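You operate a simulated robot arm through the tools that you are given. There is no shell and no other tool. Be economical: measure what you need, move in short steps, check, and stop when the job is done.

You are at the controls of a simulated robot arm. One attempt, no reset.

TASK
Set the perforator to 3 mm and jog a perforated length with the static bar on.
Fine: film air starts vented; wide guard shut, then air open and static bar on; hold Jog till the perforation shows; perforator and bar stay on. Other controls stay.

It is judged by the outcome, as a careful person would: the job done as asked, and still so three seconds after it is handed in. It fails if anything else is knocked over, pushed out of place, dropped, spilled or broken.

THE ROBOT
A 7-joint arm with a two-finger gripper, hanging from a carriage that runs on a rail from [-0.681, -1.135] to [0.595, 0.992] (x, y) and turns from -5.672 to 6.318 rad about z. Base frame: it is fixed where the carriage stands at the start and does not move with it; the origin is on the floor, on the carriage's upright axis, x ahead of it, y to its left, z up. Readings come in m, rad, newtons and seconds.
With the tool pointing down near the work surface it reaches from about 0.42 to 0.78 m from the robot's upright axis, wherever it stands. Its first joint turns from -2.496 to 2.496 rad. Places, roughly: depth dial [1, -0.1, 1.1]; film air valve [1.2, 0.4, 1]; film tower [1.9, -0.7, 1]; jog button [1.3, 0.5, 1.2]; lift air valve [0.5, -0.6, 1.5]; lower brake dial [1, 0.1, 0.8]; lower film [-6.1, -5.7, 0]; lower guide lever [0.9, -0.1, 0.6]; lower guide slider [0.9, -0.1, 0.8]; lower leader knob [0.7, -0.6, 0.9]; lower shaft lever [1, 0.1, 0.6]; perforator lever [1.1, 0.1, 1.1]; pinch air valve [0.7, -0.4, 1.5]; static bar switch [1.2, 0.4, 1.2]; upper brake dial [0.4, -0.8, 1.6]; upper guide lever [1.2, 0.5, 1.5]. Payload 1.37 kg.
The tool frame sits at the grasp point between the pads (the TCP): z along the fingers, y along the line on which they close. The tips reach 0.016 m beyond it. Largest opening 0.092 m; the body of the gripper starts 0.074 m behind the TCP.
Orientation is told as [roll, pitch, yaw] about the base's x, y, z axes, in that order, counted from this pose: with the fingers straight down and closing along the base's y, the tool's x points along the base's -x, its y along +y and its z along -z.

THE INTERFACE
- The arm moves only by the tool jog_arm. Its argument "plan" is text: rows parted by semicolons, each of 7 numbers parted by spaces: the shift along the tool's x, y, z in units of 250 mm (1.0 is 250 mm), then the turn, a rotation vector about the tool's x, y, z in units of 180 degrees (1.0 is 180 degrees), then the gripper command, from -1 (shut) to 1 (fully open), values between in proportion. In form: x y z wx wy wz hand; .... A call has 1 to 20 rows; each row is the pose to reach, as a shift and turn from the pose commanded when the call began, along the tool's axes at that moment. A call with a number of a shift or a turn outside -1 to 1 is refused whole. A row lasts 0.2 s, in which the tool goes at most 0.05 m and 0.15 rad; a call with a longer step from one row to the next is refused whole, and so is a gripper value outside its range. Where a pose cannot be reached the arm comes as near as it can. A force on the tool above 50 N (or 10 N above the force at the start of the call, whichever is more), or a blocked arm, ends the call early, and 0.2 s more pass. The fingers move at their own pace and stop on an object; they squeeze with about 26 N. The grip force told is the motor's: it shows also when the fingers shut on nothing. Time passes only in rows, and 0.2 s behind the last, so rows that repeat a pose let the fingers close. It gives the time, the measured TCP pose, the force on the tool (base axes), the opening and the grip force at its end, in the units of the frame above (readings bear some noise), with the torque about the TCP (base axes, N m) and any sound that the robot's microphone picked up.
- Cameras (640 x 400 px; columns grow to the right, rows downward): "scene" is now at [0.2793, -0.0405, 1.8674]; the picture's right is [-0.56, -0.83, 0.00], its down [-0.68, 0.47, -0.56] and it looks along [0.46, -0.32, -0.83] (base axes); focal length 214 px, centre (320, 200). "wrist" rides on the gripper at [0.071, 0.019, -0.111] in the tool frame; the picture's right is [-0.26, 0.96, 0.00], its down [-0.78, -0.21, -0.59] and it looks along [-0.57, -0.15, 0.81] (tool axes); focal length 280 px, centre (320, 200). There is no depth. A picture from a camera that has moved, and an enlarged one, comes with that camera's place and axes in the base frame and with its lens.
- grab_frame(camera): a new picture of that camera. No time passes.
- slide_trunk(by): slides the trunk up (or, below 0, down) by that many m; the arm and the scene camera ride with it, the base frame stays. It gives what a move gives, with no picture.
- steer(legs): drives the robot by 1 to 6 legs, each [ahead, left, turn to the left] in m, m and rad, along the robot's own axes; the way and the turn of a leg run together, so that a leg with both is an arc; at most 1.5 m and 3.142 rad a leg. The arm and the cameras ride along, it lands a little off, and it stops where it bumps. It keeps to its track: a leg is cut to what the track allows. It gives what a move gives.
- aim_head(pan, tilt): turns the head with the scene camera to pan (to the left, within 2.705 rad either way) and tilt (down, from -0.506 to 1.204), counted from straight ahead of the robot. It gives what a move gives.
- inspect(camera, box): a new picture of the part [left, top, right, bottom] of that camera's present view, enlarged. No time passes.
- sign_off(): hands the job in; it is judged then, once.

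Go step by step. Nothing tells you exact positions but the pictures and the camera data: compare them with the known pose of the tool, close in by small moves and look again before you grip or let go. The budget is 120 turns and 82 pictures, counting those below and the enlarged ones. Unless the task says otherwise, let go and move clear before handing in, and close with one line.

The tools are called after "Request:" by a JSON object that holds its "op" and its "data". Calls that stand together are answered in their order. jog_arm: Moves the arm, as the interface text tells. Its arguments: {"type":"object","properties":{"plan":{"type":"string"}},"required":["plan"]} The other tools are called the same way: slide_trunk (by) slides the trunk up or down; steer (legs) drives the base; aim_head (pan, tilt) turns the head that bears the scene camera; grab_frame (camera) takes a picture; inspect (camera, box) takes an enlarged picture of a part of a camera's view; sign_off () hands the job in.

At the start:

```text
clock: 0.0
eef_pos: [0.6992, 0.3876, 1.3764]
ee_rot: [-0.001, 0.0, -0.001]
wrist_force: [0.9, 0.2, -0.2]
ft_torque: [0.04, -0.02, 0.01]
grip_width: 0.0919
finger_force: 0.2
trunk travel left (down, up): [-0.525, 0.056]
robot x, y, heading: [-0.0012, -0.0001, 0.001]
head pan, tilt: [-0.599, 0.976]
```

scene: 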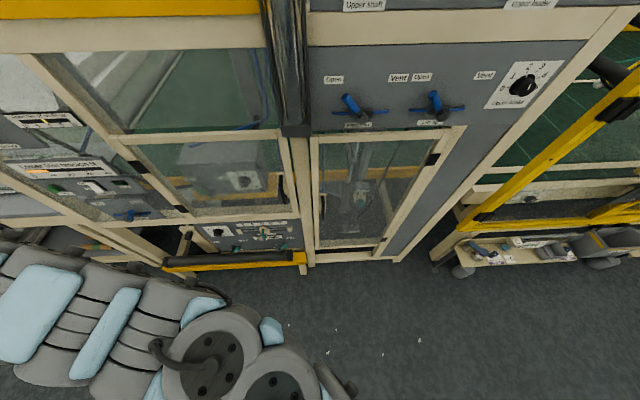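
wrist: 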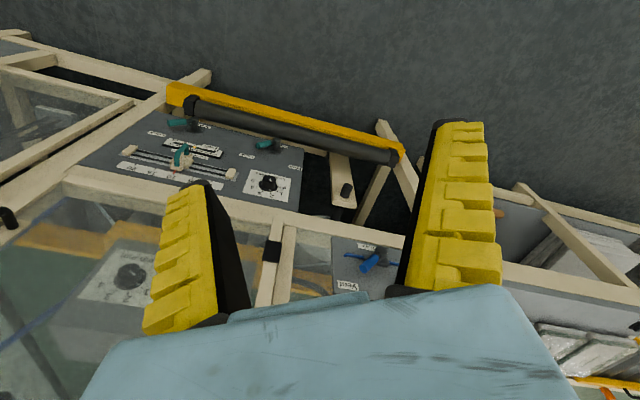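

I see the machine front with guards; I'll turn the head toward the jog button, perforator and film air valve area.

Request:
{"op": "aim_head", "data": {"pan": 0.15, "tilt": 0.6}}

Request:
{"op": "grab_frame", "data": {"camera": "scene"}}

```text
clock: 1.1
eef_pos: [0.6982, 0.3863, 1.376]
ee_rot: [0.0, -0.001, 0.0]
wrist_force: [0.7, -1.1, 0.2]
ft_torque: [-0.02, -0.03, -0.01]
grip_width: 0.0919
finger_force: 0.1
trunk travel left (down, up): [-0.525, 0.056]
robot x, y, heading: [0.0017, -0.0015, 0.001]
head pan, tilt: [0.15, 0.6]
```

```text
79 pictures are left
camera scene: at [0.3079, 0.0127, 1.8977], right [0.15, -0.99, 0.0], down [-0.56, -0.08, -0.82], along [0.82, 0.12, -0.57], focal length 214 px, centre (320, 200)
```

scene: 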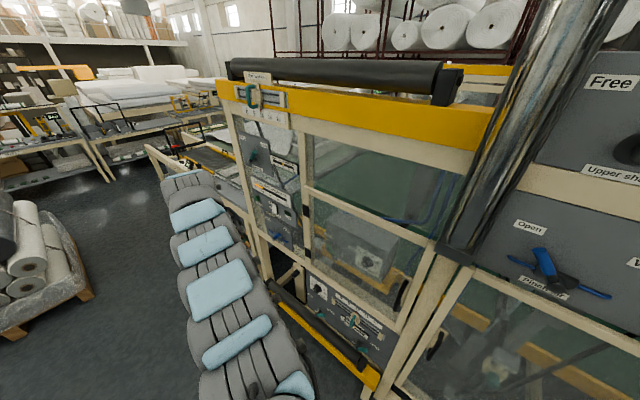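

Request:
{"op": "inspect", "data": {"camera": "scene", "box": [220, 70, 400, 250]}}

Request:
{"op": "inspect", "data": {"camera": "scene", "box": [260, 190, 460, 390]}}

```text
2.22 times, centred on (310, 160) of scene
camera zoom: at [0.3079, 0.0127, 1.8977], right [0.15, -0.99, 0.0], down [-0.56, -0.08, -0.82], along [0.82, 0.12, -0.57], focal length 477 px, centre (342, 289)
```

zoom: 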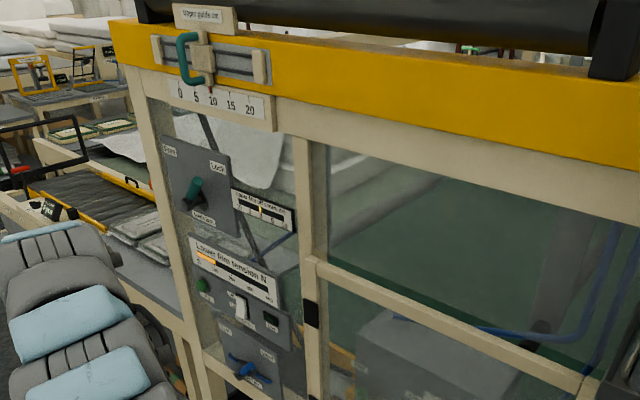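

```text
2.00 times, centred on (360, 290) of scene
camera zoom: at [0.3079, 0.0127, 1.8977], right [0.15, -0.99, 0.0], down [-0.56, -0.08, -0.82], along [0.82, 0.12, -0.57], focal length 429 px, centre (240, 20)
```

zoom: 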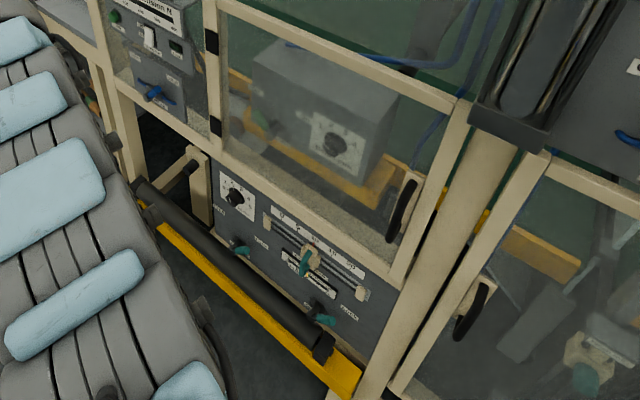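

The wrist view agrees with the listed places, but the last scene view seems turned relative to its stated pose. I'll lower the trunk a little for a better look inside and re-check the scene camera.

Request:
{"op": "aim_head", "data": {"pan": 0.0, "tilt": 0.8}}

Request:
{"op": "grab_frame", "data": {"camera": "scene"}}

```text
clock: 1.8
eef_pos: [0.6989, 0.3877, 1.3754]
ee_rot: [0.0, 0.001, 0.0]
wrist_force: [-0.5, 0.1, 0.2]
ft_torque: [0.01, -0.01, 0.01]
grip_width: 0.0916
finger_force: 0.2
trunk travel left (down, up): [-0.525, 0.056]
robot x, y, heading: [-0.0037, 0.0007, 0.003]
head pan, tilt: [0.0, 0.799]
```

```text
76 pictures are left
camera scene: at [0.3012, -0.0004, 1.881], right [0.0, -1.0, 0.0], down [-0.72, 0.0, -0.7], along [0.7, 0.0, -0.72], focal length 214 px, centre (320, 200)
```

scene: 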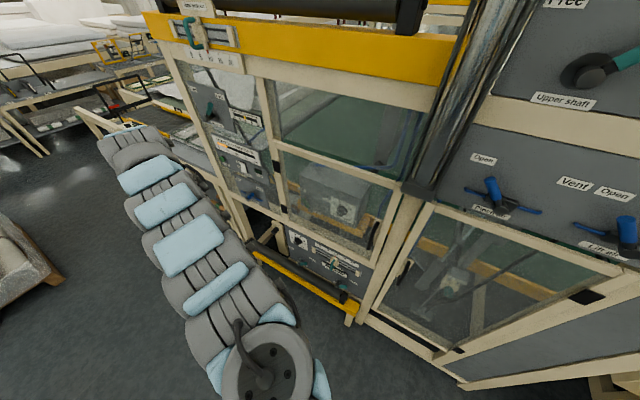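

The scene camera pose is fine (I mis-mapped the zoom). I take the wide guard as hinged at its left (s≈0.7 along the machine), handle at right; I'll drive a bit along the rail and look closely.

Request:
{"op": "steer", "data": {"legs": [[0.103, 0.171, 0]]}}

Request:
{"op": "aim_head", "data": {"pan": -0.3, "tilt": 0.8}}

Request:
{"op": "grab_frame", "data": {"camera": "scene"}}

Request:
{"op": "inspect", "data": {"camera": "scene", "box": [200, 180, 360, 280]}}

```text
clock: 3.4
eef_pos: [0.7965, 0.5604, 1.3754]
ee_rot: [0.002, 0.0, 0.006]
wrist_force: [-0.2, 0.9, -0.3]
ft_torque: [-0.01, -0.01, 0.01]
grip_width: 0.0917
finger_force: 0.2
trunk travel left (down, up): [-0.525, 0.056]
robot x, y, heading: [0.1029, 0.1698, 0.006]
head pan, tilt: [0.0, 0.799]
```

```text
clock: 4.2
eef_pos: [0.7968, 0.5597, 1.3763]
ee_rot: [0.001, 0.0, 0.007]
wrist_force: [0.3, -0.2, 0.0]
ft_torque: [-0.01, -0.01, 0.0]
grip_width: 0.0919
finger_force: 0.0
trunk travel left (down, up): [-0.525, 0.056]
robot x, y, heading: [0.1008, 0.1737, 0.007]
head pan, tilt: [-0.3, 0.799]
```

```text
75 pictures are left
camera scene: at [0.3989, 0.1466, 1.8809], right [-0.29, -0.96, 0.0], down [-0.69, 0.21, -0.7], along [0.67, -0.2, -0.72], focal length 214 px, centre (320, 200)
```

scene: 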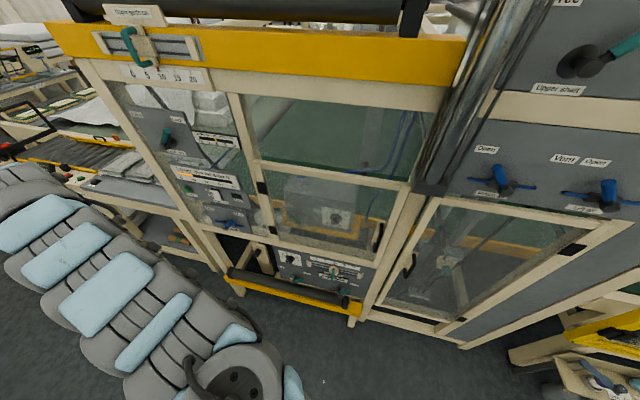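

```text
4.00 times, centred on (280, 230) of scene
camera zoom: at [0.3989, 0.1466, 1.8809], right [-0.29, -0.96, 0.0], down [-0.69, 0.21, -0.7], along [0.67, -0.2, -0.72], focal length 858 px, centre (480, 80)
```

zoom: 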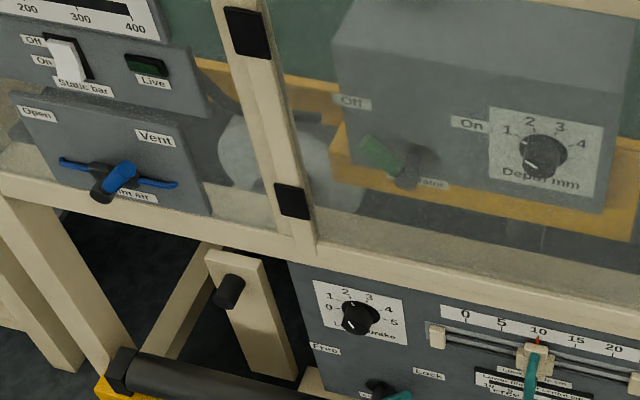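

I can see Off/On perforator lever, "Depth mm" dial 1–4, static bar switch and film air valve (at Vent). I'll zoom in on the dial and the guard handle.

Request:
{"op": "inspect", "data": {"camera": "scene", "box": [300, 190, 364, 230]}}

Request:
{"op": "inspect", "data": {"camera": "scene", "box": [336, 175, 464, 255]}}

Request:
{"op": "inspect", "data": {"camera": "scene", "box": [110, 90, 270, 190]}}

```text
10.00 times, centred on (332, 210) of scene
camera zoom: at [0.3989, 0.1466, 1.8809], right [-0.29, -0.96, 0.0], down [-0.69, 0.21, -0.7], along [0.67, -0.2, -0.72], focal length 2145 px, centre (200, 100)
```

zoom: 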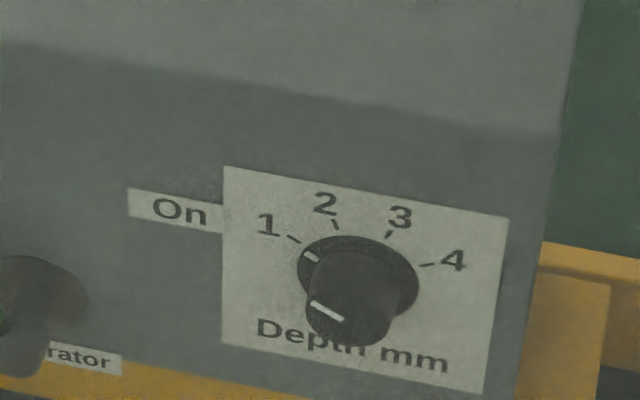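

```text
5.00 times, centred on (400, 215) of scene
camera zoom: at [0.3989, 0.1466, 1.8809], right [-0.29, -0.96, 0.0], down [-0.69, 0.21, -0.7], along [0.67, -0.2, -0.72], focal length 1072 px, centre (-80, 125)
```

zoom: 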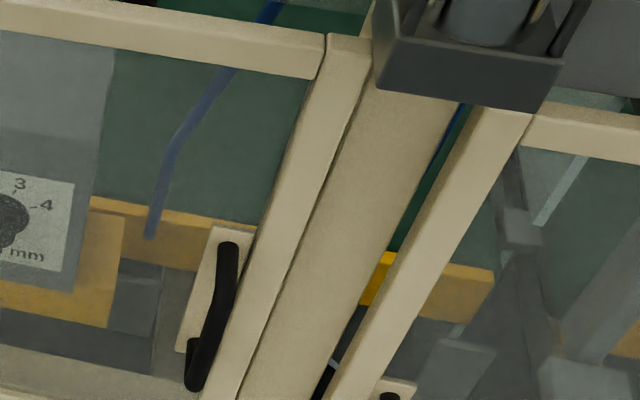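

```text
4.00 times, centred on (190, 140) of scene
camera zoom: at [0.3989, 0.1466, 1.8809], right [-0.29, -0.96, 0.0], down [-0.69, 0.21, -0.7], along [0.67, -0.2, -0.72], focal length 858 px, centre (840, 440)
```

zoom: 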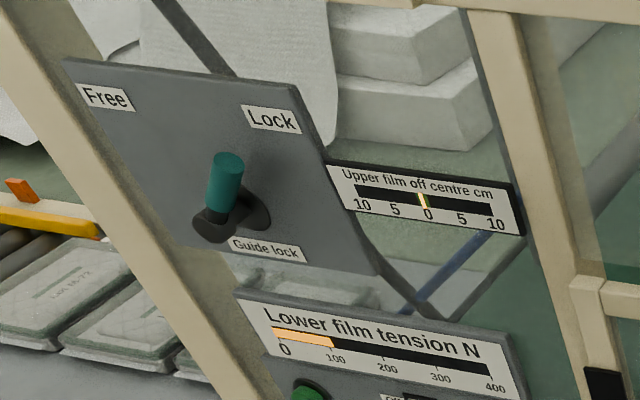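

The depth dial is at 1. I'll first swing the tool to point horizontally into the machine (camera underneath), while moving toward the guard handle, staying well clear.

Request:
{"op": "jog_arm", "data": {"plan": "0.02 -0.08 0.027 0.0112 -0.0406 0.0112 1; 0.04 -0.16 0.053 0.0225 -0.0811 0.0225 1; 0.06 -0.24 0.08 0.0337 -0.1217 0.0337 1; 0.08 -0.32 0.107 0.0449 -0.1622 0.0449 1; 0.1 -0.4 0.133 0.0561 -0.2028 0.0561 1; 0.12 -0.48 0.16 0.0674 -0.2434 0.0674 1; 0.14 -0.56 0.187 0.0786 -0.2839 0.0786 1; 0.16 -0.64 0.213 0.0898 -0.3245 0.0898 1; 0.18 -0.72 0.24 0.101 -0.365 0.101 1; 0.2 -0.8 0.267 0.1123 -0.4056 0.1123 1; 0.22 -0.88 0.293 0.1235 -0.4461 0.1235 1; 0.24 -0.96 0.32 0.1347 -0.4867 0.1347 1"}}

```text
clock: 6.8
eef_pos: [0.7378, 0.3212, 1.2948]
ee_rot: [2.828, -1.569, 2.919]
wrist_force: [-0.2, 0.2, 0.3]
ft_torque: [0.03, 0.02, -0.03]
grip_width: 0.092
finger_force: 0.0
out of reach, approached as far as the arm can: row 3
trunk travel left (down, up): [-0.525, 0.056]
robot x, y, heading: [0.1006, 0.1693, 0.01]
head pan, tilt: [-0.3, 0.799]
```

Orientation reached; now moving sideways along the guard to the handle, keeping distance.

Request:
{"op": "jog_arm", "data": {"plan": "0.09 -0.18 0 0 0 0 1; 0.18 -0.36 0 0 0 0 1; 0.27 -0.54 0 0 0 0 1; 0.36 -0.72 0 0 0 0 1; 0.45 -0.9 0 0 0 0 1; 0.52 -0.98 0 0 0 0 1"}}

Request:
{"op": "jog_arm", "data": {"plan": "0 -0.18 0.1 0 0 0 1; 0 -0.36 0.2 0 0 0 1; 0 -0.54 0.3 0 0 0 1; 0 -0.72 0.4 0 0 0 1"}}

Request:
{"op": "grab_frame", "data": {"camera": "wrist"}}

Request:
{"op": "grab_frame", "data": {"camera": "scene"}}

```text
refused: row 1 steps farther than a row can; nothing moved
```

```text
refused: row 1 steps farther than a row can; nothing moved
```

```text
70 pictures are left
camera wrist: at [0.6518, 0.3932, 1.2234], right [0.49, 0.83, 0.26], down [-0.62, 0.12, 0.78], along [0.62, -0.54, 0.57], focal length 280 px, centre (320, 200)
```

wrist: 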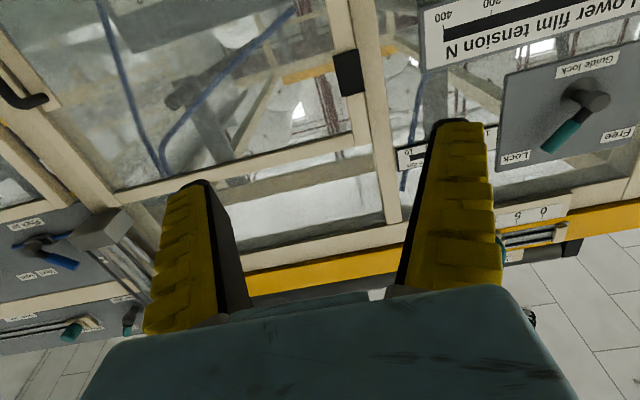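

```text
69 pictures are left
camera scene: at [0.3988, 0.1466, 1.8809], right [-0.29, -0.96, 0.0], down [-0.69, 0.21, -0.7], along [0.67, -0.2, -0.72], focal length 214 px, centre (320, 200)
```

scene: 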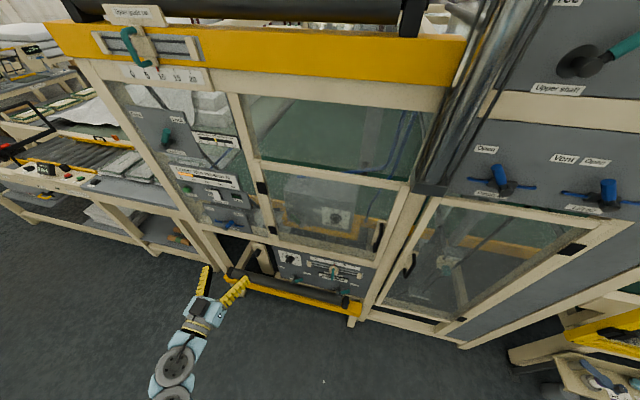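

Step size was slightly too long; repeating with smaller ones.

Request:
{"op": "jog_arm", "data": {"plan": "0.08 -0.16 0 0 0 0 1; 0.16 -0.32 0 0 0 0 1; 0.24 -0.48 0 0 0 0 1; 0.32 -0.64 0 0 0 0 1; 0.4 -0.8 0 0 0 0 1; 0.48 -0.95 0 0 0 0 1"}}

Request:
{"op": "jog_arm", "data": {"plan": "0 -0.16 0.1 0 0 0 1; 0 -0.32 0.2 0 0 0 1; 0 -0.48 0.3 0 0 0 1; 0 -0.64 0.4 0 0 0 1; 0 -0.77 0.5 0 0 0 1"}}

Request:
{"op": "grab_frame", "data": {"camera": "scene"}}

```text
clock: 8.2
eef_pos: [0.6189, 0.1168, 1.1756]
ee_rot: [-2.78, -1.572, 2.249]
wrist_force: [1.0, 0.7, 0.6]
ft_torque: [0.03, 0.0, -0.04]
grip_width: 0.0921
finger_force: 0.0
trunk travel left (down, up): [-0.525, 0.056]
robot x, y, heading: [0.1027, 0.1709, 0.008]
head pan, tilt: [-0.3, 0.799]
```

```text
clock: 9.4
eef_pos: [0.628, -0.1118, 1.1755]
ee_rot: [-3.108, -1.568, 2.576]
wrist_force: [-0.5, 0.6, 0.7]
ft_torque: [-0.01, 0.01, -0.04]
grip_width: 0.0919
finger_force: 0.0
trunk travel left (down, up): [-0.525, 0.056]
robot x, y, heading: [0.1038, 0.1672, 0.001]
head pan, tilt: [-0.3, 0.799]
```

```text
68 pictures are left
camera scene: at [0.3989, 0.1467, 1.8809], right [-0.29, -0.96, 0.0], down [-0.69, 0.21, -0.7], along [0.67, -0.2, -0.72], focal length 214 px, centre (320, 200)
```

scene: 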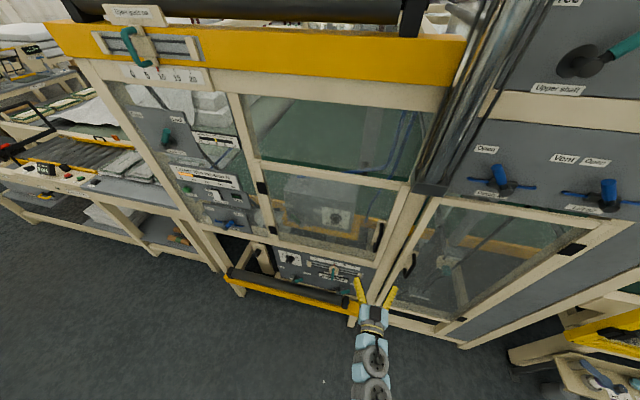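

The gripper lines up with the handle (s≈0.227). Advance toward it and check.

Request:
{"op": "jog_arm", "data": {"plan": "0 0 0.18 0 0 0 1; 0 0 0.36 0 0 0 1; 0 0 0.54 0 0 0 1; 0 0 0.6 0 0 0 1"}}

Request:
{"op": "inspect", "data": {"camera": "scene", "box": [316, 200, 444, 280]}}

Request:
{"op": "grab_frame", "data": {"camera": "wrist"}}

```text
clock: 10.4
eef_pos: [0.7594, -0.1896, 1.1747]
ee_rot: [2.641, -1.568, 3.107]
wrist_force: [-0.1, -0.2, -0.5]
ft_torque: [-0.02, -0.05, 0.0]
grip_width: 0.092
finger_force: 0.1
trunk travel left (down, up): [-0.525, 0.056]
robot x, y, heading: [0.1016, 0.1678, 0.011]
head pan, tilt: [-0.3, 0.799]
```

```text
5.00 times, centred on (380, 240) of scene
camera zoom: at [0.3989, 0.1466, 1.8809], right [-0.29, -0.96, 0.0], down [-0.69, 0.21, -0.7], along [0.67, -0.2, -0.72], focal length 1072 px, centre (20, 0)
```

zoom: 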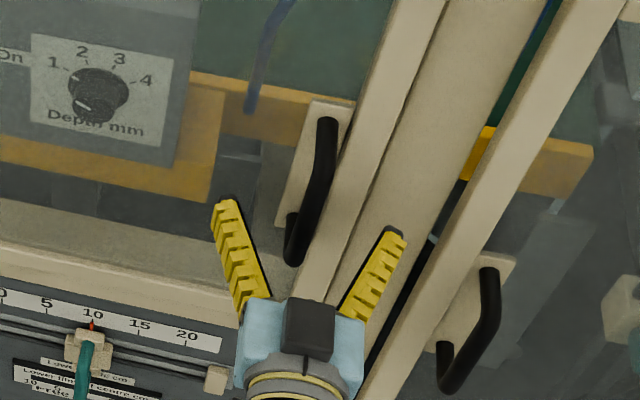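

```text
66 pictures are left
camera wrist: at [0.6736, -0.1172, 1.1029], right [0.49, 0.83, 0.26], down [-0.62, 0.12, 0.78], along [0.62, -0.54, 0.57], focal length 280 px, centre (320, 200)
```

wrist: 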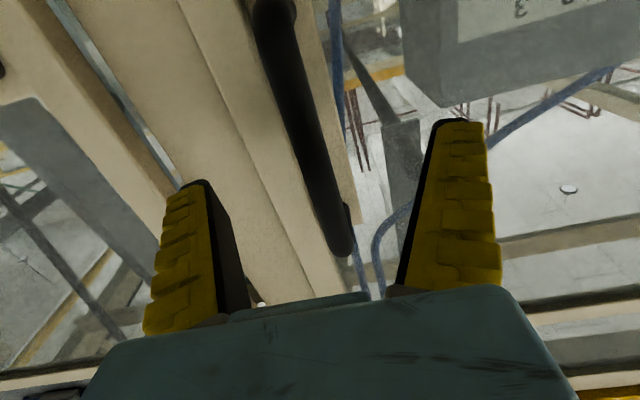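

Handle is between the fingers and just beyond; advance 45 mm and close.

Request:
{"op": "jog_arm", "data": {"plan": "0 0 0.09 0 0 0 1; 0 0 0.18 0 0 0 1; 0 0 0.18 0 0 0 -1; 0 0 0.18 0 0 0 -1; 0 0 0.18 0 0 0 -1"}}

Request:
{"op": "inspect", "data": {"camera": "scene", "box": [316, 200, 444, 280]}}

```text
clock: 11.5
eef_pos: [0.7904, -0.2095, 1.165]
ee_rot: [0.037, -1.556, -0.572]
wrist_force: [-1.7, 4.2, -10.5]
ft_torque: [-0.49, -0.75, -0.13]
grip_width: 0.0
finger_force: 23.5
trunk travel left (down, up): [-0.525, 0.056]
robot x, y, heading: [0.0995, 0.1674, 0.0]
head pan, tilt: [-0.3, 0.799]
stopped in row 5: the force on the tool passed its limit at 51 N (the readings are from after the stop); the commanded pose is now the measured one
```

```text
5.00 times, centred on (380, 240) of scene
camera zoom: at [0.3972, 0.1471, 1.8794], right [-0.29, -0.96, 0.0], down [-0.69, 0.21, -0.69], along [0.66, -0.2, -0.72], focal length 1072 px, centre (20, 0)
```

zoom: 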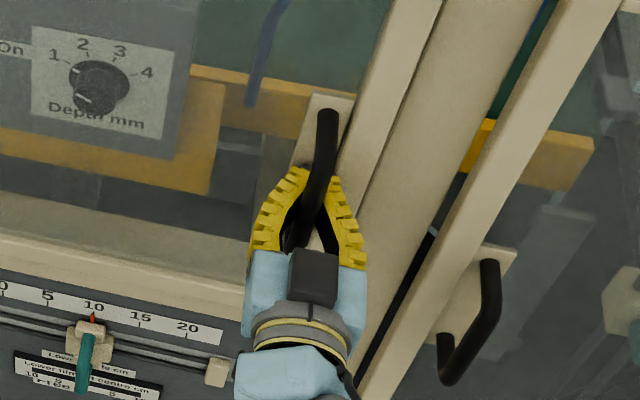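

Fingers read fully shut though the bar seems to be inside; I'll check with the wrist camera.

Request:
{"op": "grab_frame", "data": {"camera": "wrist"}}

```text
64 pictures are left
camera wrist: at [0.703, -0.137, 1.0958], right [0.5, 0.83, 0.26], down [-0.61, 0.11, 0.79], along [0.62, -0.55, 0.56], focal length 280 px, centre (320, 200)
```

wrist: 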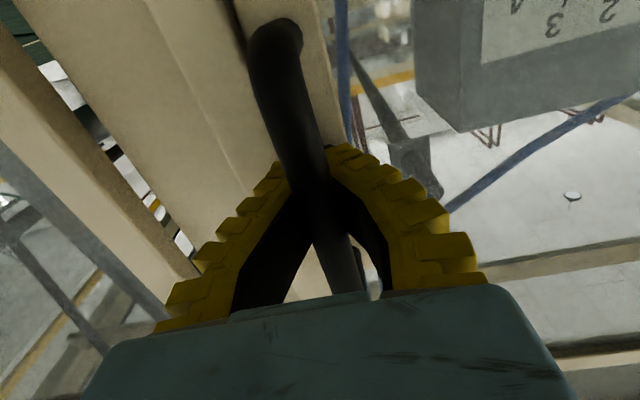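

The bar is hooked in the closed fingers. Now I pull the guard open along its arc, about 28°, turning the tool with it.

Request:
{"op": "jog_arm", "data": {"plan": "0 0.002 -0.083 0.014 0 0 -1; 0 0.01 -0.182 0.031 0 0 -1; 0 0.025 -0.3 0.05 0 0 -1; 0 0.047 -0.417 0.071 0 0 -1; 0 0.08 -0.55 0.093 0 0 -1; 0 0.12 -0.67 0.115 0 0 -1; 0 0.168 -0.785 0.136 0 0 -1; 0 0.22 -0.892 0.156 0 0 -1"}}

Request:
{"op": "grab_frame", "data": {"camera": "scene"}}

```text
clock: 13.3
eef_pos: [0.6281, -0.051, 1.1733]
ee_rot: [-0.755, -1.567, -0.27]
wrist_force: [10.4, 3.5, -7.4]
ft_torque: [-0.14, -0.03, -0.16]
grip_width: 0.0001
finger_force: 28.7
trunk travel left (down, up): [-0.525, 0.056]
robot x, y, heading: [0.0985, 0.1657, 0.006]
head pan, tilt: [-0.3, 0.799]
```

```text
63 pictures are left
camera scene: at [0.3991, 0.1464, 1.881], right [-0.29, -0.96, 0.0], down [-0.69, 0.21, -0.7], along [0.67, -0.2, -0.72], focal length 214 px, centre (320, 200)
```

scene: 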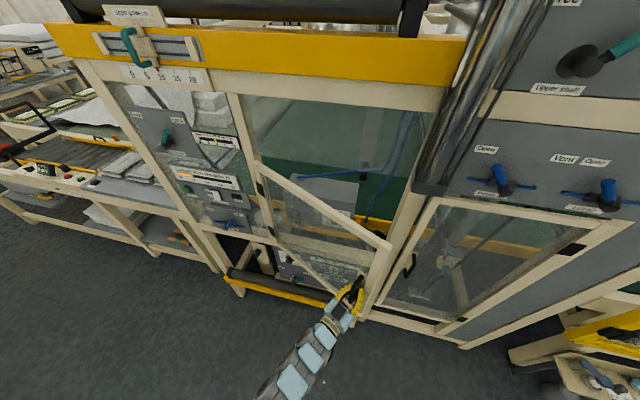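

The guard is opening (about 29°). Continue along the arc to about 60°.

Request:
{"op": "jog_arm", "data": {"plan": "0 0.006 -0.13 0.017 0 0 -1; 0 0.024 -0.257 0.034 0 0 -1; 0 0.049 -0.39 0.052 0 0 -1; 0 0.086 -0.522 0.07 0 0 -1; 0 0.13 -0.652 0.088 0 0 -1; 0 0.184 -0.777 0.106 0 0 -1; 0 0.245 -0.9 0.124 0 0 -1; 0 0.3 -0.985 0.14 0 0 -1"}}

Request:
{"op": "grab_frame", "data": {"camera": "scene"}}

```text
clock: 15.1
eef_pos: [0.5666, 0.197, 1.1772]
ee_rot: [-1.408, -1.567, -0.06]
wrist_force: [0.2, 0.4, 0.5]
ft_torque: [-0.01, -0.01, 0.0]
grip_width: 0.0001
finger_force: 28.0
trunk travel left (down, up): [-0.525, 0.056]
robot x, y, heading: [0.1012, 0.1665, 0.006]
head pan, tilt: [-0.3, 0.799]
```

```text
62 pictures are left
camera scene: at [0.3987, 0.1462, 1.8809], right [-0.29, -0.96, 0.0], down [-0.69, 0.21, -0.7], along [0.67, -0.2, -0.72], focal length 214 px, centre (320, 200)
```

scene: 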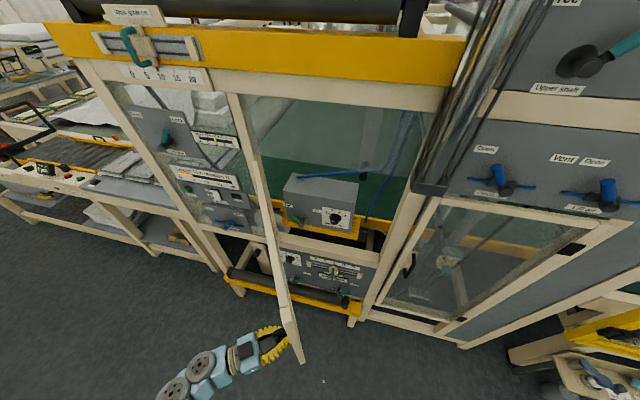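

Guard about 60° open. I continue to roughly 90° so that the lever and dial are free.

Request:
{"op": "jog_arm", "data": {"plan": "0 0.022 -0.172 0.02 0 0 -1; 0 0.063 -0.342 0.04 0 0 -1; 0 0.118 -0.5 0.06 0 0 -1; 0 0.188 -0.658 0.08 0 0 -1; 0 0.272 -0.81 0.1 0 0 -1; 0 0.368 -0.949 0.12 0 0 -1"}}

Request:
{"op": "grab_frame", "data": {"camera": "scene"}}

```text
clock: 15.7
eef_pos: [0.5839, 0.2958, 1.1876]
ee_rot: [2.767, -1.317, 2.331]
wrist_force: [40.3, -11.5, 5.7]
ft_torque: [0.65, 0.2, -0.87]
grip_width: 0.0059
finger_force: 28.0
trunk travel left (down, up): [-0.525, 0.056]
robot x, y, heading: [0.1009, 0.1695, 0.007]
head pan, tilt: [-0.3, 0.799]
stopped in row 2: the force on the tool passed its limit at 77 N (the readings are from after the stop); the commanded pose is now the measured one
```

```text
61 pictures are left
camera scene: at [0.4007, 0.145, 1.8826], right [-0.29, -0.96, 0.0], down [-0.68, 0.21, -0.7], along [0.67, -0.2, -0.71], focal length 214 px, centre (320, 200)
```

scene: 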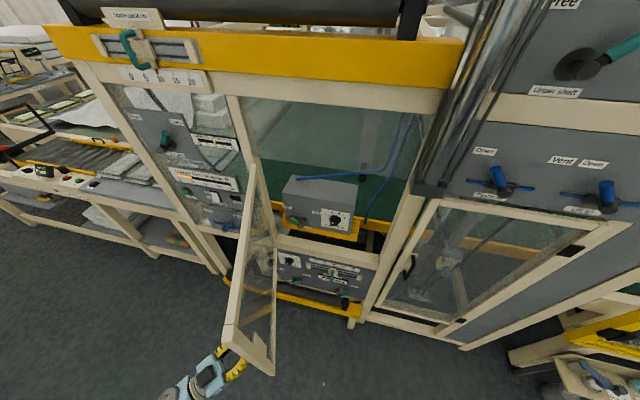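

The guard is at about 72°, and the arm strained; I release the handle and back off.

Request:
{"op": "jog_arm", "data": {"plan": "0 0 0 0 0 0 0.3; 0 0 0 0 0 0 1; 0 0 0 0 0 0 1; 0 0 -0.12 0 0 0 1; 0 0 -0.28 0 0 0 1; 0 0 -0.4 0 0 0 1"}}

Request:
{"op": "grab_frame", "data": {"camera": "wrist"}}

Request:
{"op": "grab_frame", "data": {"camera": "scene"}}

```text
clock: 17.1
eef_pos: [0.5465, 0.3681, 1.1656]
ee_rot: [2.794, -1.326, 2.311]
wrist_force: [-1.3, -0.4, -1.3]
ft_torque: [-0.1, -0.01, 0.14]
grip_width: 0.0915
finger_force: 0.1
out of reach, approached as far as the arm can: row 6
trunk travel left (down, up): [-0.525, 0.056]
robot x, y, heading: [0.1032, 0.1644, 0.004]
head pan, tilt: [-0.3, 0.799]
```

```text
60 pictures are left
camera wrist: at [0.5349, 0.4621, 1.0738], right [0.84, 0.42, 0.33], down [-0.54, 0.59, 0.6], along [0.06, -0.69, 0.72], focal length 280 px, centre (320, 200)
```

wrist: 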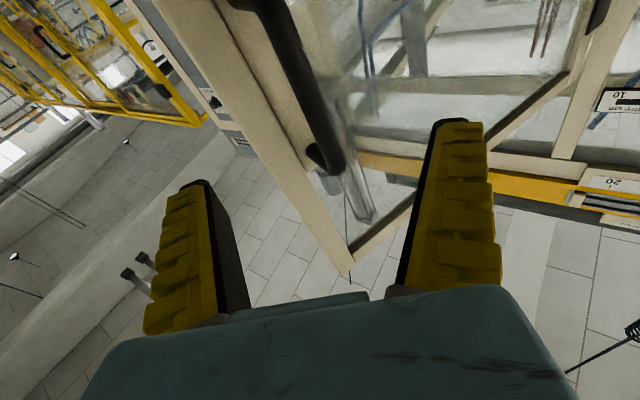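

```text
59 pictures are left
camera scene: at [0.3983, 0.1461, 1.8807], right [-0.29, -0.96, 0.0], down [-0.69, 0.21, -0.7], along [0.67, -0.2, -0.72], focal length 214 px, centre (320, 200)
```

scene: 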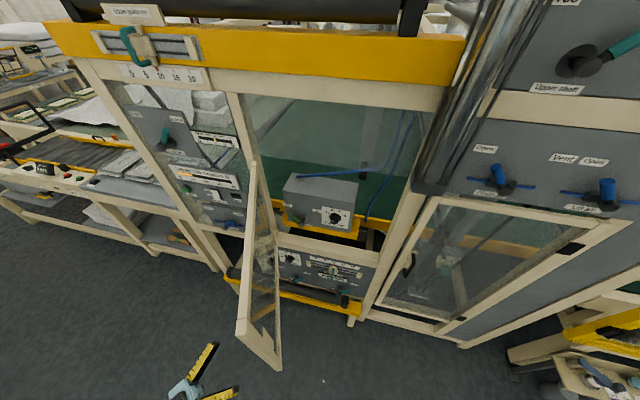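

Gripper is free on the left of the open guard. I'll turn the base left to draw the arm back from the guard, then drive right along the rail to get to the other side.

Request:
{"op": "steer", "data": {"legs": [[0, 0, 0.35]]}}

Request:
{"op": "steer", "data": {"legs": [[-0.547, -0.437, 0]]}}

Request:
{"op": "aim_head", "data": {"pan": -0.5, "tilt": 0.75}}

Request:
{"op": "grab_frame", "data": {"camera": "scene"}}

```text
clock: 18.6
eef_pos: [0.4495, 0.5109, 1.1671]
ee_rot: [2.789, -1.324, 2.67]
wrist_force: [-0.7, 0.3, 0.0]
ft_torque: [0.05, 0.03, 0.03]
grip_width: 0.0921
finger_force: 0.0
trunk travel left (down, up): [-0.525, 0.056]
robot x, y, heading: [0.1006, 0.1685, 0.365]
head pan, tilt: [-0.3, 0.799]
```

```text
clock: 22.5
eef_pos: [0.0871, -0.1049, 1.1675]
ee_rot: [2.788, -1.325, 2.658]
wrist_force: [0.7, 0.3, 0.0]
ft_torque: [-0.02, -0.03, 0.0]
grip_width: 0.092
finger_force: 0.1
trunk travel left (down, up): [-0.525, 0.056]
robot x, y, heading: [-0.2682, -0.4449, 0.346]
head pan, tilt: [-0.3, 0.799]
```

```text
clock: 23.2
eef_pos: [0.0873, -0.1059, 1.1667]
ee_rot: [2.792, -1.324, 2.658]
wrist_force: [0.8, -0.2, -0.5]
ft_torque: [0.01, 0.0, 0.01]
grip_width: 0.0918
finger_force: 0.0
trunk travel left (down, up): [-0.525, 0.056]
robot x, y, heading: [-0.2679, -0.4435, 0.353]
head pan, tilt: [-0.499, 0.75]
```

```text
58 pictures are left
camera scene: at [0.0229, -0.3811, 1.8849], right [-0.15, -0.99, 0.0], down [-0.67, 0.1, -0.73], along [0.72, -0.11, -0.68], focal length 214 px, centre (320, 200)
```

scene: 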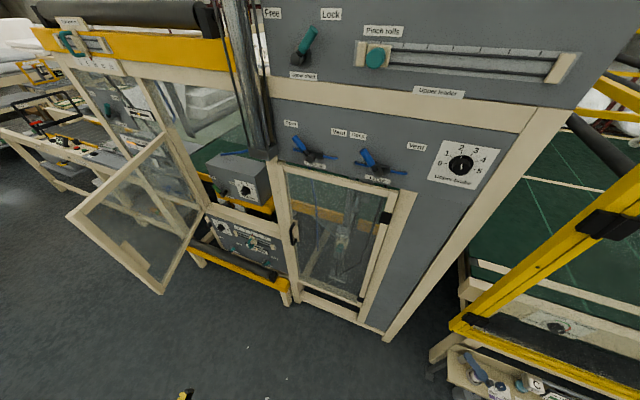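

Now on the right of the open guard. Level the tool to point straight into the machine and bring it forward a bit.

Request:
{"op": "jog_arm", "data": {"plan": "0.036 0.093 0.117 -0.0136 0.0114 -0.0025 1; 0.071 0.187 0.234 -0.0273 0.0229 -0.005 1; 0.107 0.28 0.351 -0.041 0.0343 -0.0075 1; 0.143 0.374 0.469 -0.0545 0.0458 -0.01 1; 0.179 0.467 0.586 -0.068 0.0572 -0.0126 1; 0.214 0.561 0.703 -0.0818 0.0687 -0.0151 1; 0.25 0.654 0.82 -0.0954 0.0801 -0.0176 1"}}

Request:
{"op": "steer", "data": {"legs": [[0.374, 0.305, 0]]}}

Request:
{"op": "grab_frame", "data": {"camera": "scene"}}

Request:
{"op": "grab_frame", "data": {"camera": "wrist"}}

```text
clock: 24.8
eef_pos: [0.353, -0.1511, 1.1691]
ee_rot: [-0.389, -1.558, -0.146]
wrist_force: [-0.3, 0.5, -0.2]
ft_torque: [0.02, -0.03, -0.01]
grip_width: 0.092
finger_force: 0.0
trunk travel left (down, up): [-0.525, 0.056]
robot x, y, heading: [-0.2668, -0.4425, 0.35]
head pan, tilt: [-0.499, 0.75]
```

```text
clock: 27.7
eef_pos: [0.5956, 0.2625, 1.1685]
ee_rot: [-0.383, -1.558, -0.144]
wrist_force: [0.0, -0.4, 0.2]
ft_torque: [0.0, 0.03, -0.01]
grip_width: 0.0917
finger_force: 0.1
trunk travel left (down, up): [-0.525, 0.056]
robot x, y, heading: [-0.0205, -0.034, 0.359]
head pan, tilt: [-0.499, 0.75]
```

```text
57 pictures are left
camera scene: at [0.2679, 0.031, 1.8849], right [-0.14, -0.99, 0.0], down [-0.68, 0.1, -0.73], along [0.72, -0.1, -0.68], focal length 214 px, centre (320, 200)
```

scene: 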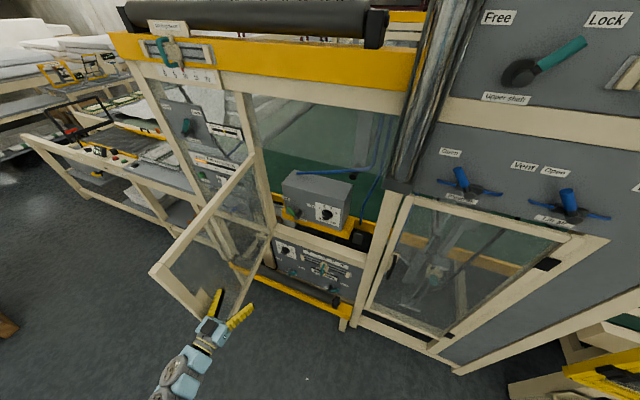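

```text
56 pictures are left
camera wrist: at [0.5084, 0.3346, 1.0985], right [0.49, 0.83, 0.26], down [-0.61, 0.11, 0.79], along [0.63, -0.54, 0.56], focal length 280 px, centre (320, 200)
```

wrist: 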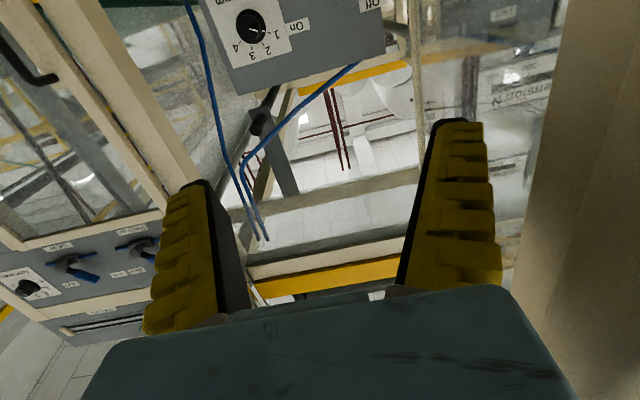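

The guard stands around 83° open and the depth dial is at about (0.984, -0.104, 1.115). I bring the arm more in front of the robot, then shift the robot left so the dial is in reach.

Request:
{"op": "jog_arm", "data": {"plan": "0.03 -0.19 0 0 0 0 1; 0.06 -0.38 0 0 0 0 1; 0.09 -0.57 0 0 0 0 1; 0.12 -0.76 0 0 0 0 1; 0.15 -0.95 0 0 0 0 1"}}

Request:
{"op": "jog_arm", "data": {"plan": "0.03 -0.15 0.1 0 0 0 1; 0.06 -0.3 0.2 0 0 0 1; 0.06 -0.45 0.3 0 0 0 1; 0.06 -0.53 0.4 0 0 0 1"}}

Request:
{"op": "steer", "data": {"legs": [[0.195, 0.156, 0]]}}

```text
clock: 28.9
eef_pos: [0.4739, 0.0574, 1.1347]
ee_rot: [-0.345, -1.56, -0.181]
wrist_force: [0.6, 0.5, -0.3]
ft_torque: [0.03, 0.01, -0.05]
grip_width: 0.092
finger_force: 0.0
trunk travel left (down, up): [-0.525, 0.056]
robot x, y, heading: [-0.0195, -0.0323, 0.365]
head pan, tilt: [-0.499, 0.75]
```

```text
clock: 29.9
eef_pos: [0.4961, -0.1069, 1.1143]
ee_rot: [-0.293, -1.559, -0.233]
wrist_force: [-0.5, 0.3, 0.8]
ft_torque: [0.02, -0.04, 0.03]
grip_width: 0.0918
finger_force: 0.1
trunk travel left (down, up): [-0.525, 0.056]
robot x, y, heading: [-0.0199, -0.0293, 0.36]
head pan, tilt: [-0.499, 0.75]
```

```text
clock: 31.7
eef_pos: [0.6258, 0.1089, 1.1147]
ee_rot: [-0.382, -1.558, -0.145]
wrist_force: [-0.1, -0.7, 0.0]
ft_torque: [0.03, 0.01, 0.01]
grip_width: 0.0918
finger_force: 0.0
trunk travel left (down, up): [-0.525, 0.056]
robot x, y, heading: [0.1052, 0.1817, 0.369]
head pan, tilt: [-0.499, 0.75]
```

Aligned with the dial. Advance with a pre-roll of −36° so the knob turn is centred on the wrist range.

Request:
{"op": "jog_arm", "data": {"plan": "0 0 0.15 0 0 -0.04 1; 0 0 0.3 0 0 -0.08 1; 0 0 0.45 0 0 -0.12 1; 0 0 0.6 0 0 -0.16 1; 0 0 0.75 0 0 -0.2 1; 0 0 0.9 0 0 -0.2 1; 0 0 1 0 0 -0.2 1"}}

Request:
{"op": "grab_frame", "data": {"camera": "wrist"}}

Request:
{"op": "grab_frame", "data": {"camera": "scene"}}

```text
clock: 33.3
eef_pos: [0.8447, -0.0177, 1.1104]
ee_rot: [-1.553, -0.937, 1.034]
wrist_force: [0.1, -0.3, -0.4]
ft_torque: [0.01, -0.03, 0.02]
grip_width: 0.092
finger_force: 0.0
trunk travel left (down, up): [-0.525, 0.056]
robot x, y, heading: [0.1074, 0.1777, 0.367]
head pan, tilt: [-0.499, 0.75]
```

```text
55 pictures are left
camera wrist: at [0.7345, 0.0149, 1.043], right [0.46, 0.81, -0.36], down [-0.36, 0.54, 0.76], along [0.81, -0.22, 0.54], focal length 280 px, centre (320, 200)
```

wrist: 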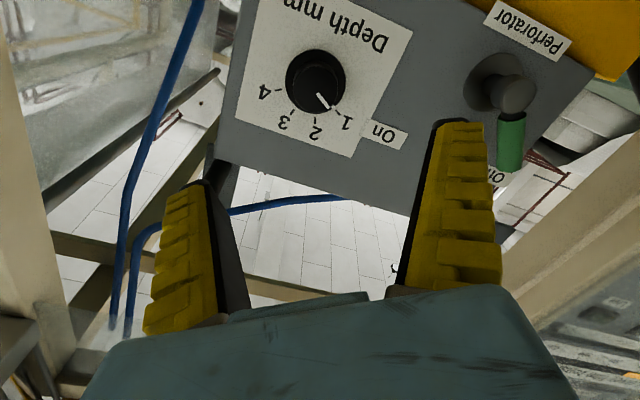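

```text
54 pictures are left
camera scene: at [0.3966, 0.2465, 1.8849], right [-0.14, -0.99, 0.0], down [-0.68, 0.09, -0.73], along [0.72, -0.1, -0.68], focal length 214 px, centre (320, 200)
```

scene: 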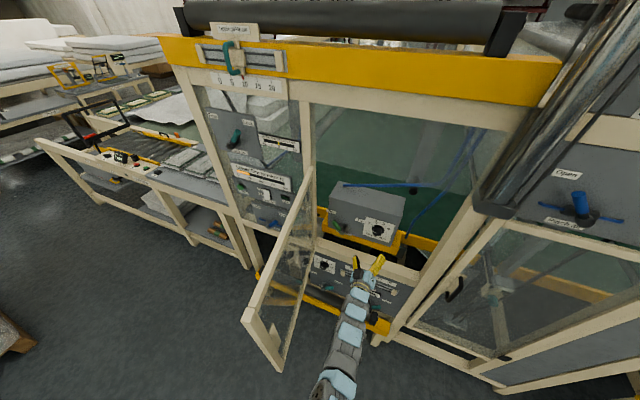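

Dial knob is straight ahead at about n 0.88, z 1.10. Approach to surround it.

Request:
{"op": "jog_arm", "data": {"plan": "0.032 0.02 0.15 0 0 0 1; 0.032 0.02 0.3 0 0 0 1; 0.032 0.02 0.45 0 0 0 1; 0.032 0.02 0.54 0 0 0 1"}}

Request:
{"op": "grab_frame", "data": {"camera": "wrist"}}

Request:
{"op": "inspect", "data": {"camera": "scene", "box": [312, 190, 440, 270]}}

```text
clock: 34.3
eef_pos: [0.9635, -0.0905, 1.1068]
ee_rot: [-1.57, -0.937, 1.042]
wrist_force: [2.2, -2.1, 2.6]
ft_torque: [0.15, 0.18, 0.08]
grip_width: 0.0921
finger_force: 0.1
trunk travel left (down, up): [-0.525, 0.056]
robot x, y, heading: [0.1091, 0.1798, 0.36]
head pan, tilt: [-0.499, 0.75]
```

```text
53 pictures are left
camera wrist: at [0.8538, -0.0595, 1.039], right [0.47, 0.81, -0.36], down [-0.36, 0.55, 0.75], along [0.81, -0.22, 0.55], focal length 280 px, centre (320, 200)
```

wrist: 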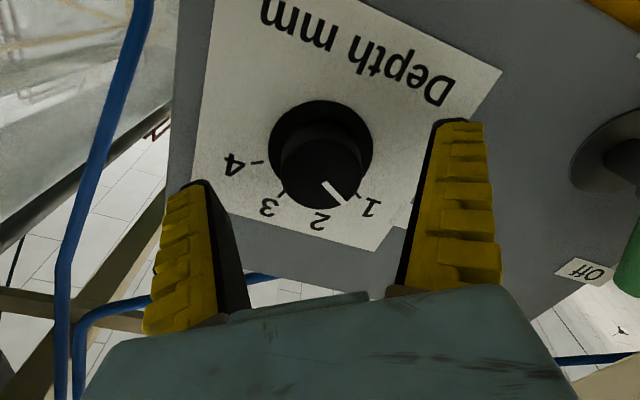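

```text
5.00 times, centred on (376, 230) of scene
camera zoom: at [0.3976, 0.2455, 1.8859], right [-0.14, -0.99, 0.0], down [-0.67, 0.09, -0.73], along [0.73, -0.1, -0.68], focal length 1072 px, centre (40, 50)
```

zoom: 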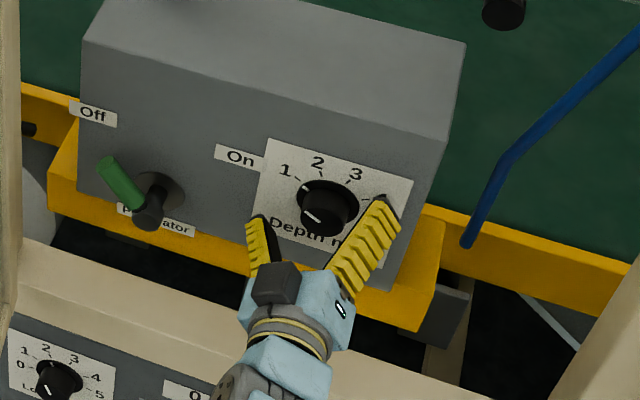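

Knob is between the pads. Close on it gently and check.

Request:
{"op": "jog_arm", "data": {"plan": "0 0 0 0 0 0 0.3; 0 0 0 0 0 0 -0.3; 0 0 0 0 0 0 -1; 0 0 0 0 0 0 -1"}}

Request:
{"op": "grab_frame", "data": {"camera": "wrist"}}

```text
clock: 35.3
eef_pos: [0.9587, -0.0911, 1.1036]
ee_rot: [-1.562, -0.938, 1.037]
wrist_force: [-22.6, -2.9, 27.5]
ft_torque: [-0.29, -0.55, 0.08]
grip_width: 0.0334
finger_force: 28.0
trunk travel left (down, up): [-0.525, 0.056]
robot x, y, heading: [0.1086, 0.1814, 0.36]
head pan, tilt: [-0.499, 0.75]
```

```text
51 pictures are left
camera wrist: at [0.8492, -0.0582, 1.0353], right [0.47, 0.81, -0.36], down [-0.36, 0.55, 0.76], along [0.81, -0.22, 0.55], focal length 280 px, centre (320, 200)
```

wrist: 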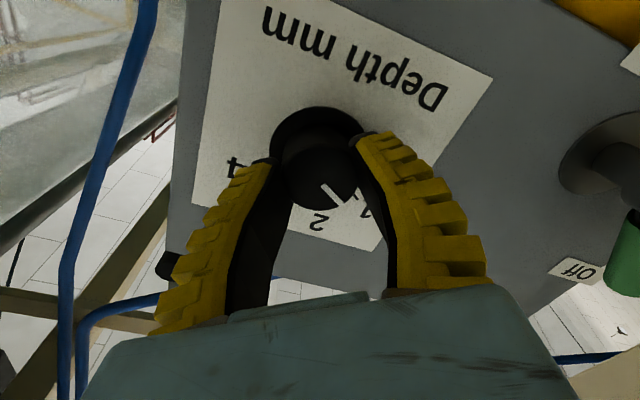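

Gripped. Turn the knob clockwise in small rows.

Request:
{"op": "jog_arm", "data": {"plan": "0 0 0 0 0 0.045 -1; 0 0 0 0 0 0.09 -1; 0 0 0 0 0 0.135 -1; 0 0 0 0 0 0.18 -1; 0 0 0 0 0 0.225 -1; 0 0 0 0 0 0.25 -1"}}

Request:
{"op": "grab_frame", "data": {"camera": "wrist"}}

```text
clock: 36.7
eef_pos: [0.9593, -0.0899, 1.1007]
ee_rot: [1.513, -1.419, -2.039]
wrist_force: [-6.5, -20.3, 15.5]
ft_torque: [-0.44, -0.69, -0.19]
grip_width: 0.0302
finger_force: 28.2
trunk travel left (down, up): [-0.525, 0.056]
robot x, y, heading: [0.1108, 0.1782, 0.364]
head pan, tilt: [-0.499, 0.75]
```

```text
50 pictures are left
camera wrist: at [0.8773, -0.0081, 1.0365], right [0.46, 0.79, 0.41], down [-0.67, 0.01, 0.74], along [0.58, -0.61, 0.53], focal length 280 px, centre (320, 200)
```

wrist: 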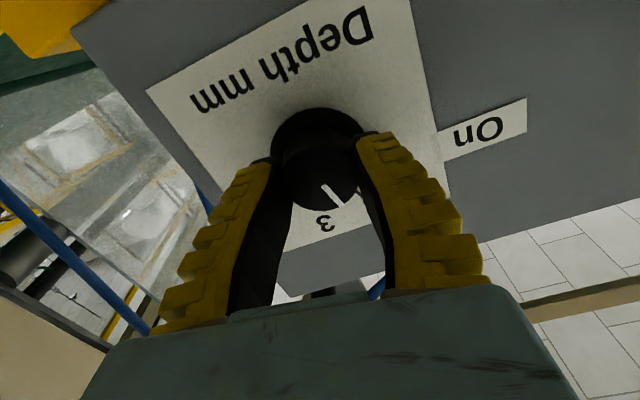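

Knob follows the tool (45° so far, at about 2). Continue another 45°.

Request:
{"op": "jog_arm", "data": {"plan": "0 0 0 0 0 0.045 -1; 0 0 0 0 0 0.09 -1; 0 0 0 0 0 0.135 -1; 0 0 0 0 0 0.18 -1; 0 0 0 0 0 0.225 -1; 0 0 0 0 0 0.24 -1"}}

Request:
{"op": "inspect", "data": {"camera": "scene", "box": [344, 210, 408, 250]}}

```text
clock: 38.1
eef_pos: [0.9597, -0.0874, 1.1048]
ee_rot: [1.56, -0.665, -2.089]
wrist_force: [-6.1, -17.8, 15.0]
ft_torque: [-0.24, -0.41, -0.47]
grip_width: 0.0289
finger_force: 27.7
trunk travel left (down, up): [-0.525, 0.056]
robot x, y, heading: [0.1076, 0.1821, 0.357]
head pan, tilt: [-0.499, 0.75]
```

```text
10.00 times, centred on (376, 230) of scene
camera zoom: at [0.3969, 0.2454, 1.8849], right [-0.14, -0.99, 0.0], down [-0.67, 0.09, -0.73], along [0.72, -0.1, -0.68], focal length 2145 px, centre (-240, -100)
```

zoom: 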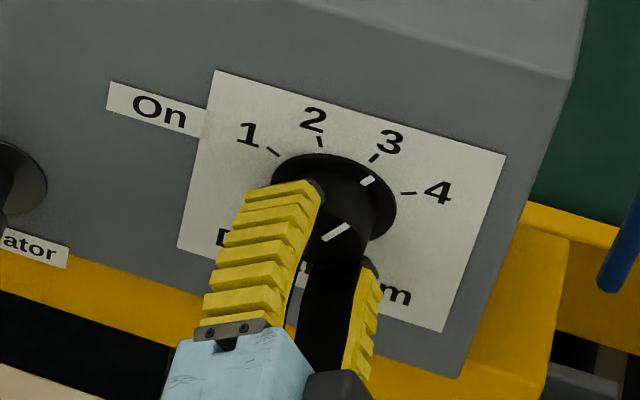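

The mark is near 3 but perhaps slightly past it. I release and back off a little to read it.

Request:
{"op": "jog_arm", "data": {"plan": "0 0 0 0 0 0 0; 0 0 0 0 0 0 1; 0 0 0 0 0 0 1; 0 0 -0.15 0 0 0 1; 0 0 -0.32 0 0 0 1"}}

Request:
{"op": "inspect", "data": {"camera": "scene", "box": [344, 210, 408, 250]}}

Request:
{"op": "grab_frame", "data": {"camera": "wrist"}}

```text
clock: 39.3
eef_pos: [0.8887, -0.0435, 1.1059]
ee_rot: [1.557, -0.664, -2.088]
wrist_force: [0.4, -0.5, 1.7]
ft_torque: [0.05, 0.06, 0.02]
grip_width: 0.0918
finger_force: 0.1
trunk travel left (down, up): [-0.525, 0.056]
robot x, y, heading: [0.1059, 0.1785, 0.358]
head pan, tilt: [-0.499, 0.75]
```

```text
10.00 times, centred on (376, 230) of scene
camera zoom: at [0.3967, 0.2465, 1.8849], right [-0.14, -0.99, 0.0], down [-0.68, 0.09, -0.73], along [0.72, -0.1, -0.68], focal length 2145 px, centre (-240, -100)
```

zoom: 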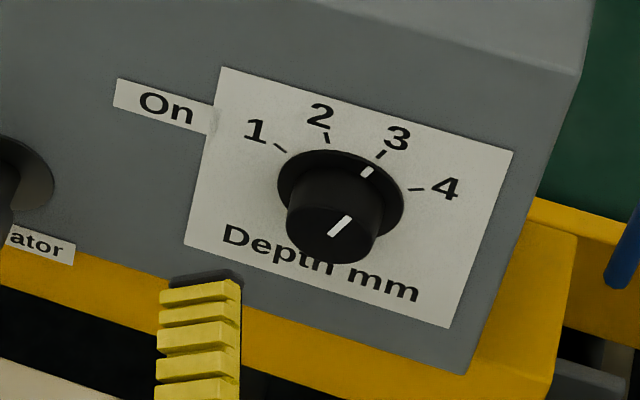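

```text
47 pictures are left
camera wrist: at [0.8256, 0.0701, 1.0782], right [0.2, 0.33, 0.92], down [-0.88, -0.35, 0.32], along [0.43, -0.88, 0.22], focal length 280 px, centre (320, 200)
```

wrist: 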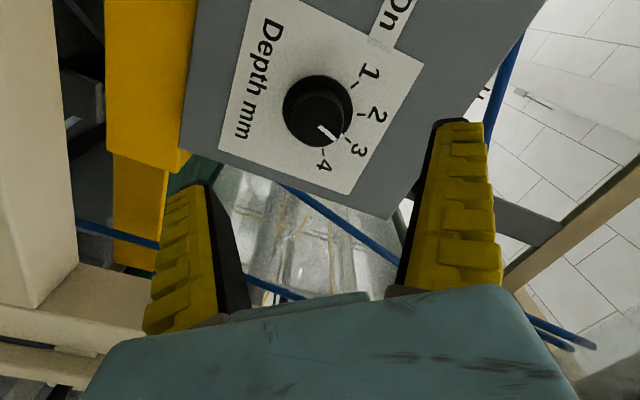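

The dial has settled on 3. Next the perforator lever (hub at s≈0.578, z≈1.055, now at Off): retreat a bit, roll back to match the lever's slant and shift left.

Request:
{"op": "jog_arm", "data": {"plan": "0 0 -0.17 0 0 -0.046 1; 0 0 -0.336 0 0 -0.092 1; 0.063 0.045 -0.336 0 0 -0.138 1; 0.127 0.09 -0.336 0 0 -0.184 1; 0.19 0.135 -0.336 0 0 -0.23 1; 0.253 0.18 -0.336 0 0 -0.276 1; 0.317 0.225 -0.336 0 0 -0.322 1; 0.38 0.27 -0.336 0 0 -0.368 0.6; 0.444 0.315 -0.336 0 0 -0.414 0.4; 0.507 0.36 -0.336 0 0 -0.46 0.4; 0.57 0.405 -0.336 0 0 -0.506 0.4; 0.634 0.45 -0.336 0 0 -0.511 0.4"}}

Request:
{"op": "grab_frame", "data": {"camera": "scene"}}

Request:
{"op": "grab_frame", "data": {"camera": "wrist"}}

```text
clock: 41.9
eef_pos: [0.9133, 0.1637, 1.0949]
ee_rot: [-1.551, -0.87, 1.035]
wrist_force: [-0.2, -0.8, -0.1]
ft_torque: [0.01, -0.04, 0.05]
grip_width: 0.0664
finger_force: 1.3
trunk travel left (down, up): [-0.525, 0.056]
robot x, y, heading: [0.1074, 0.1829, 0.36]
head pan, tilt: [-0.499, 0.75]
```

```text
46 pictures are left
camera scene: at [0.3966, 0.2464, 1.8849], right [-0.14, -0.99, 0.0], down [-0.68, 0.09, -0.73], along [0.72, -0.1, -0.68], focal length 214 px, centre (320, 200)
```

scene: 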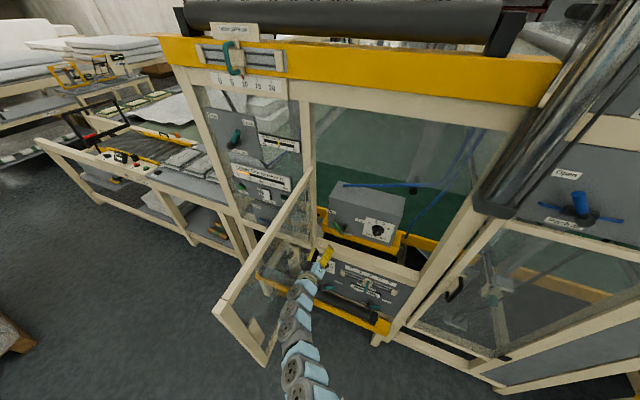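

```text
45 pictures are left
camera wrist: at [0.801, 0.1927, 1.0296], right [0.45, 0.79, -0.42], down [-0.33, 0.59, 0.74], along [0.83, -0.19, 0.53], focal length 280 px, centre (320, 200)
```

wrist: 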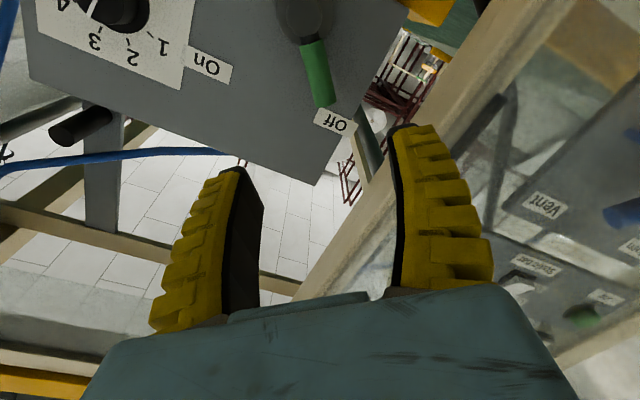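

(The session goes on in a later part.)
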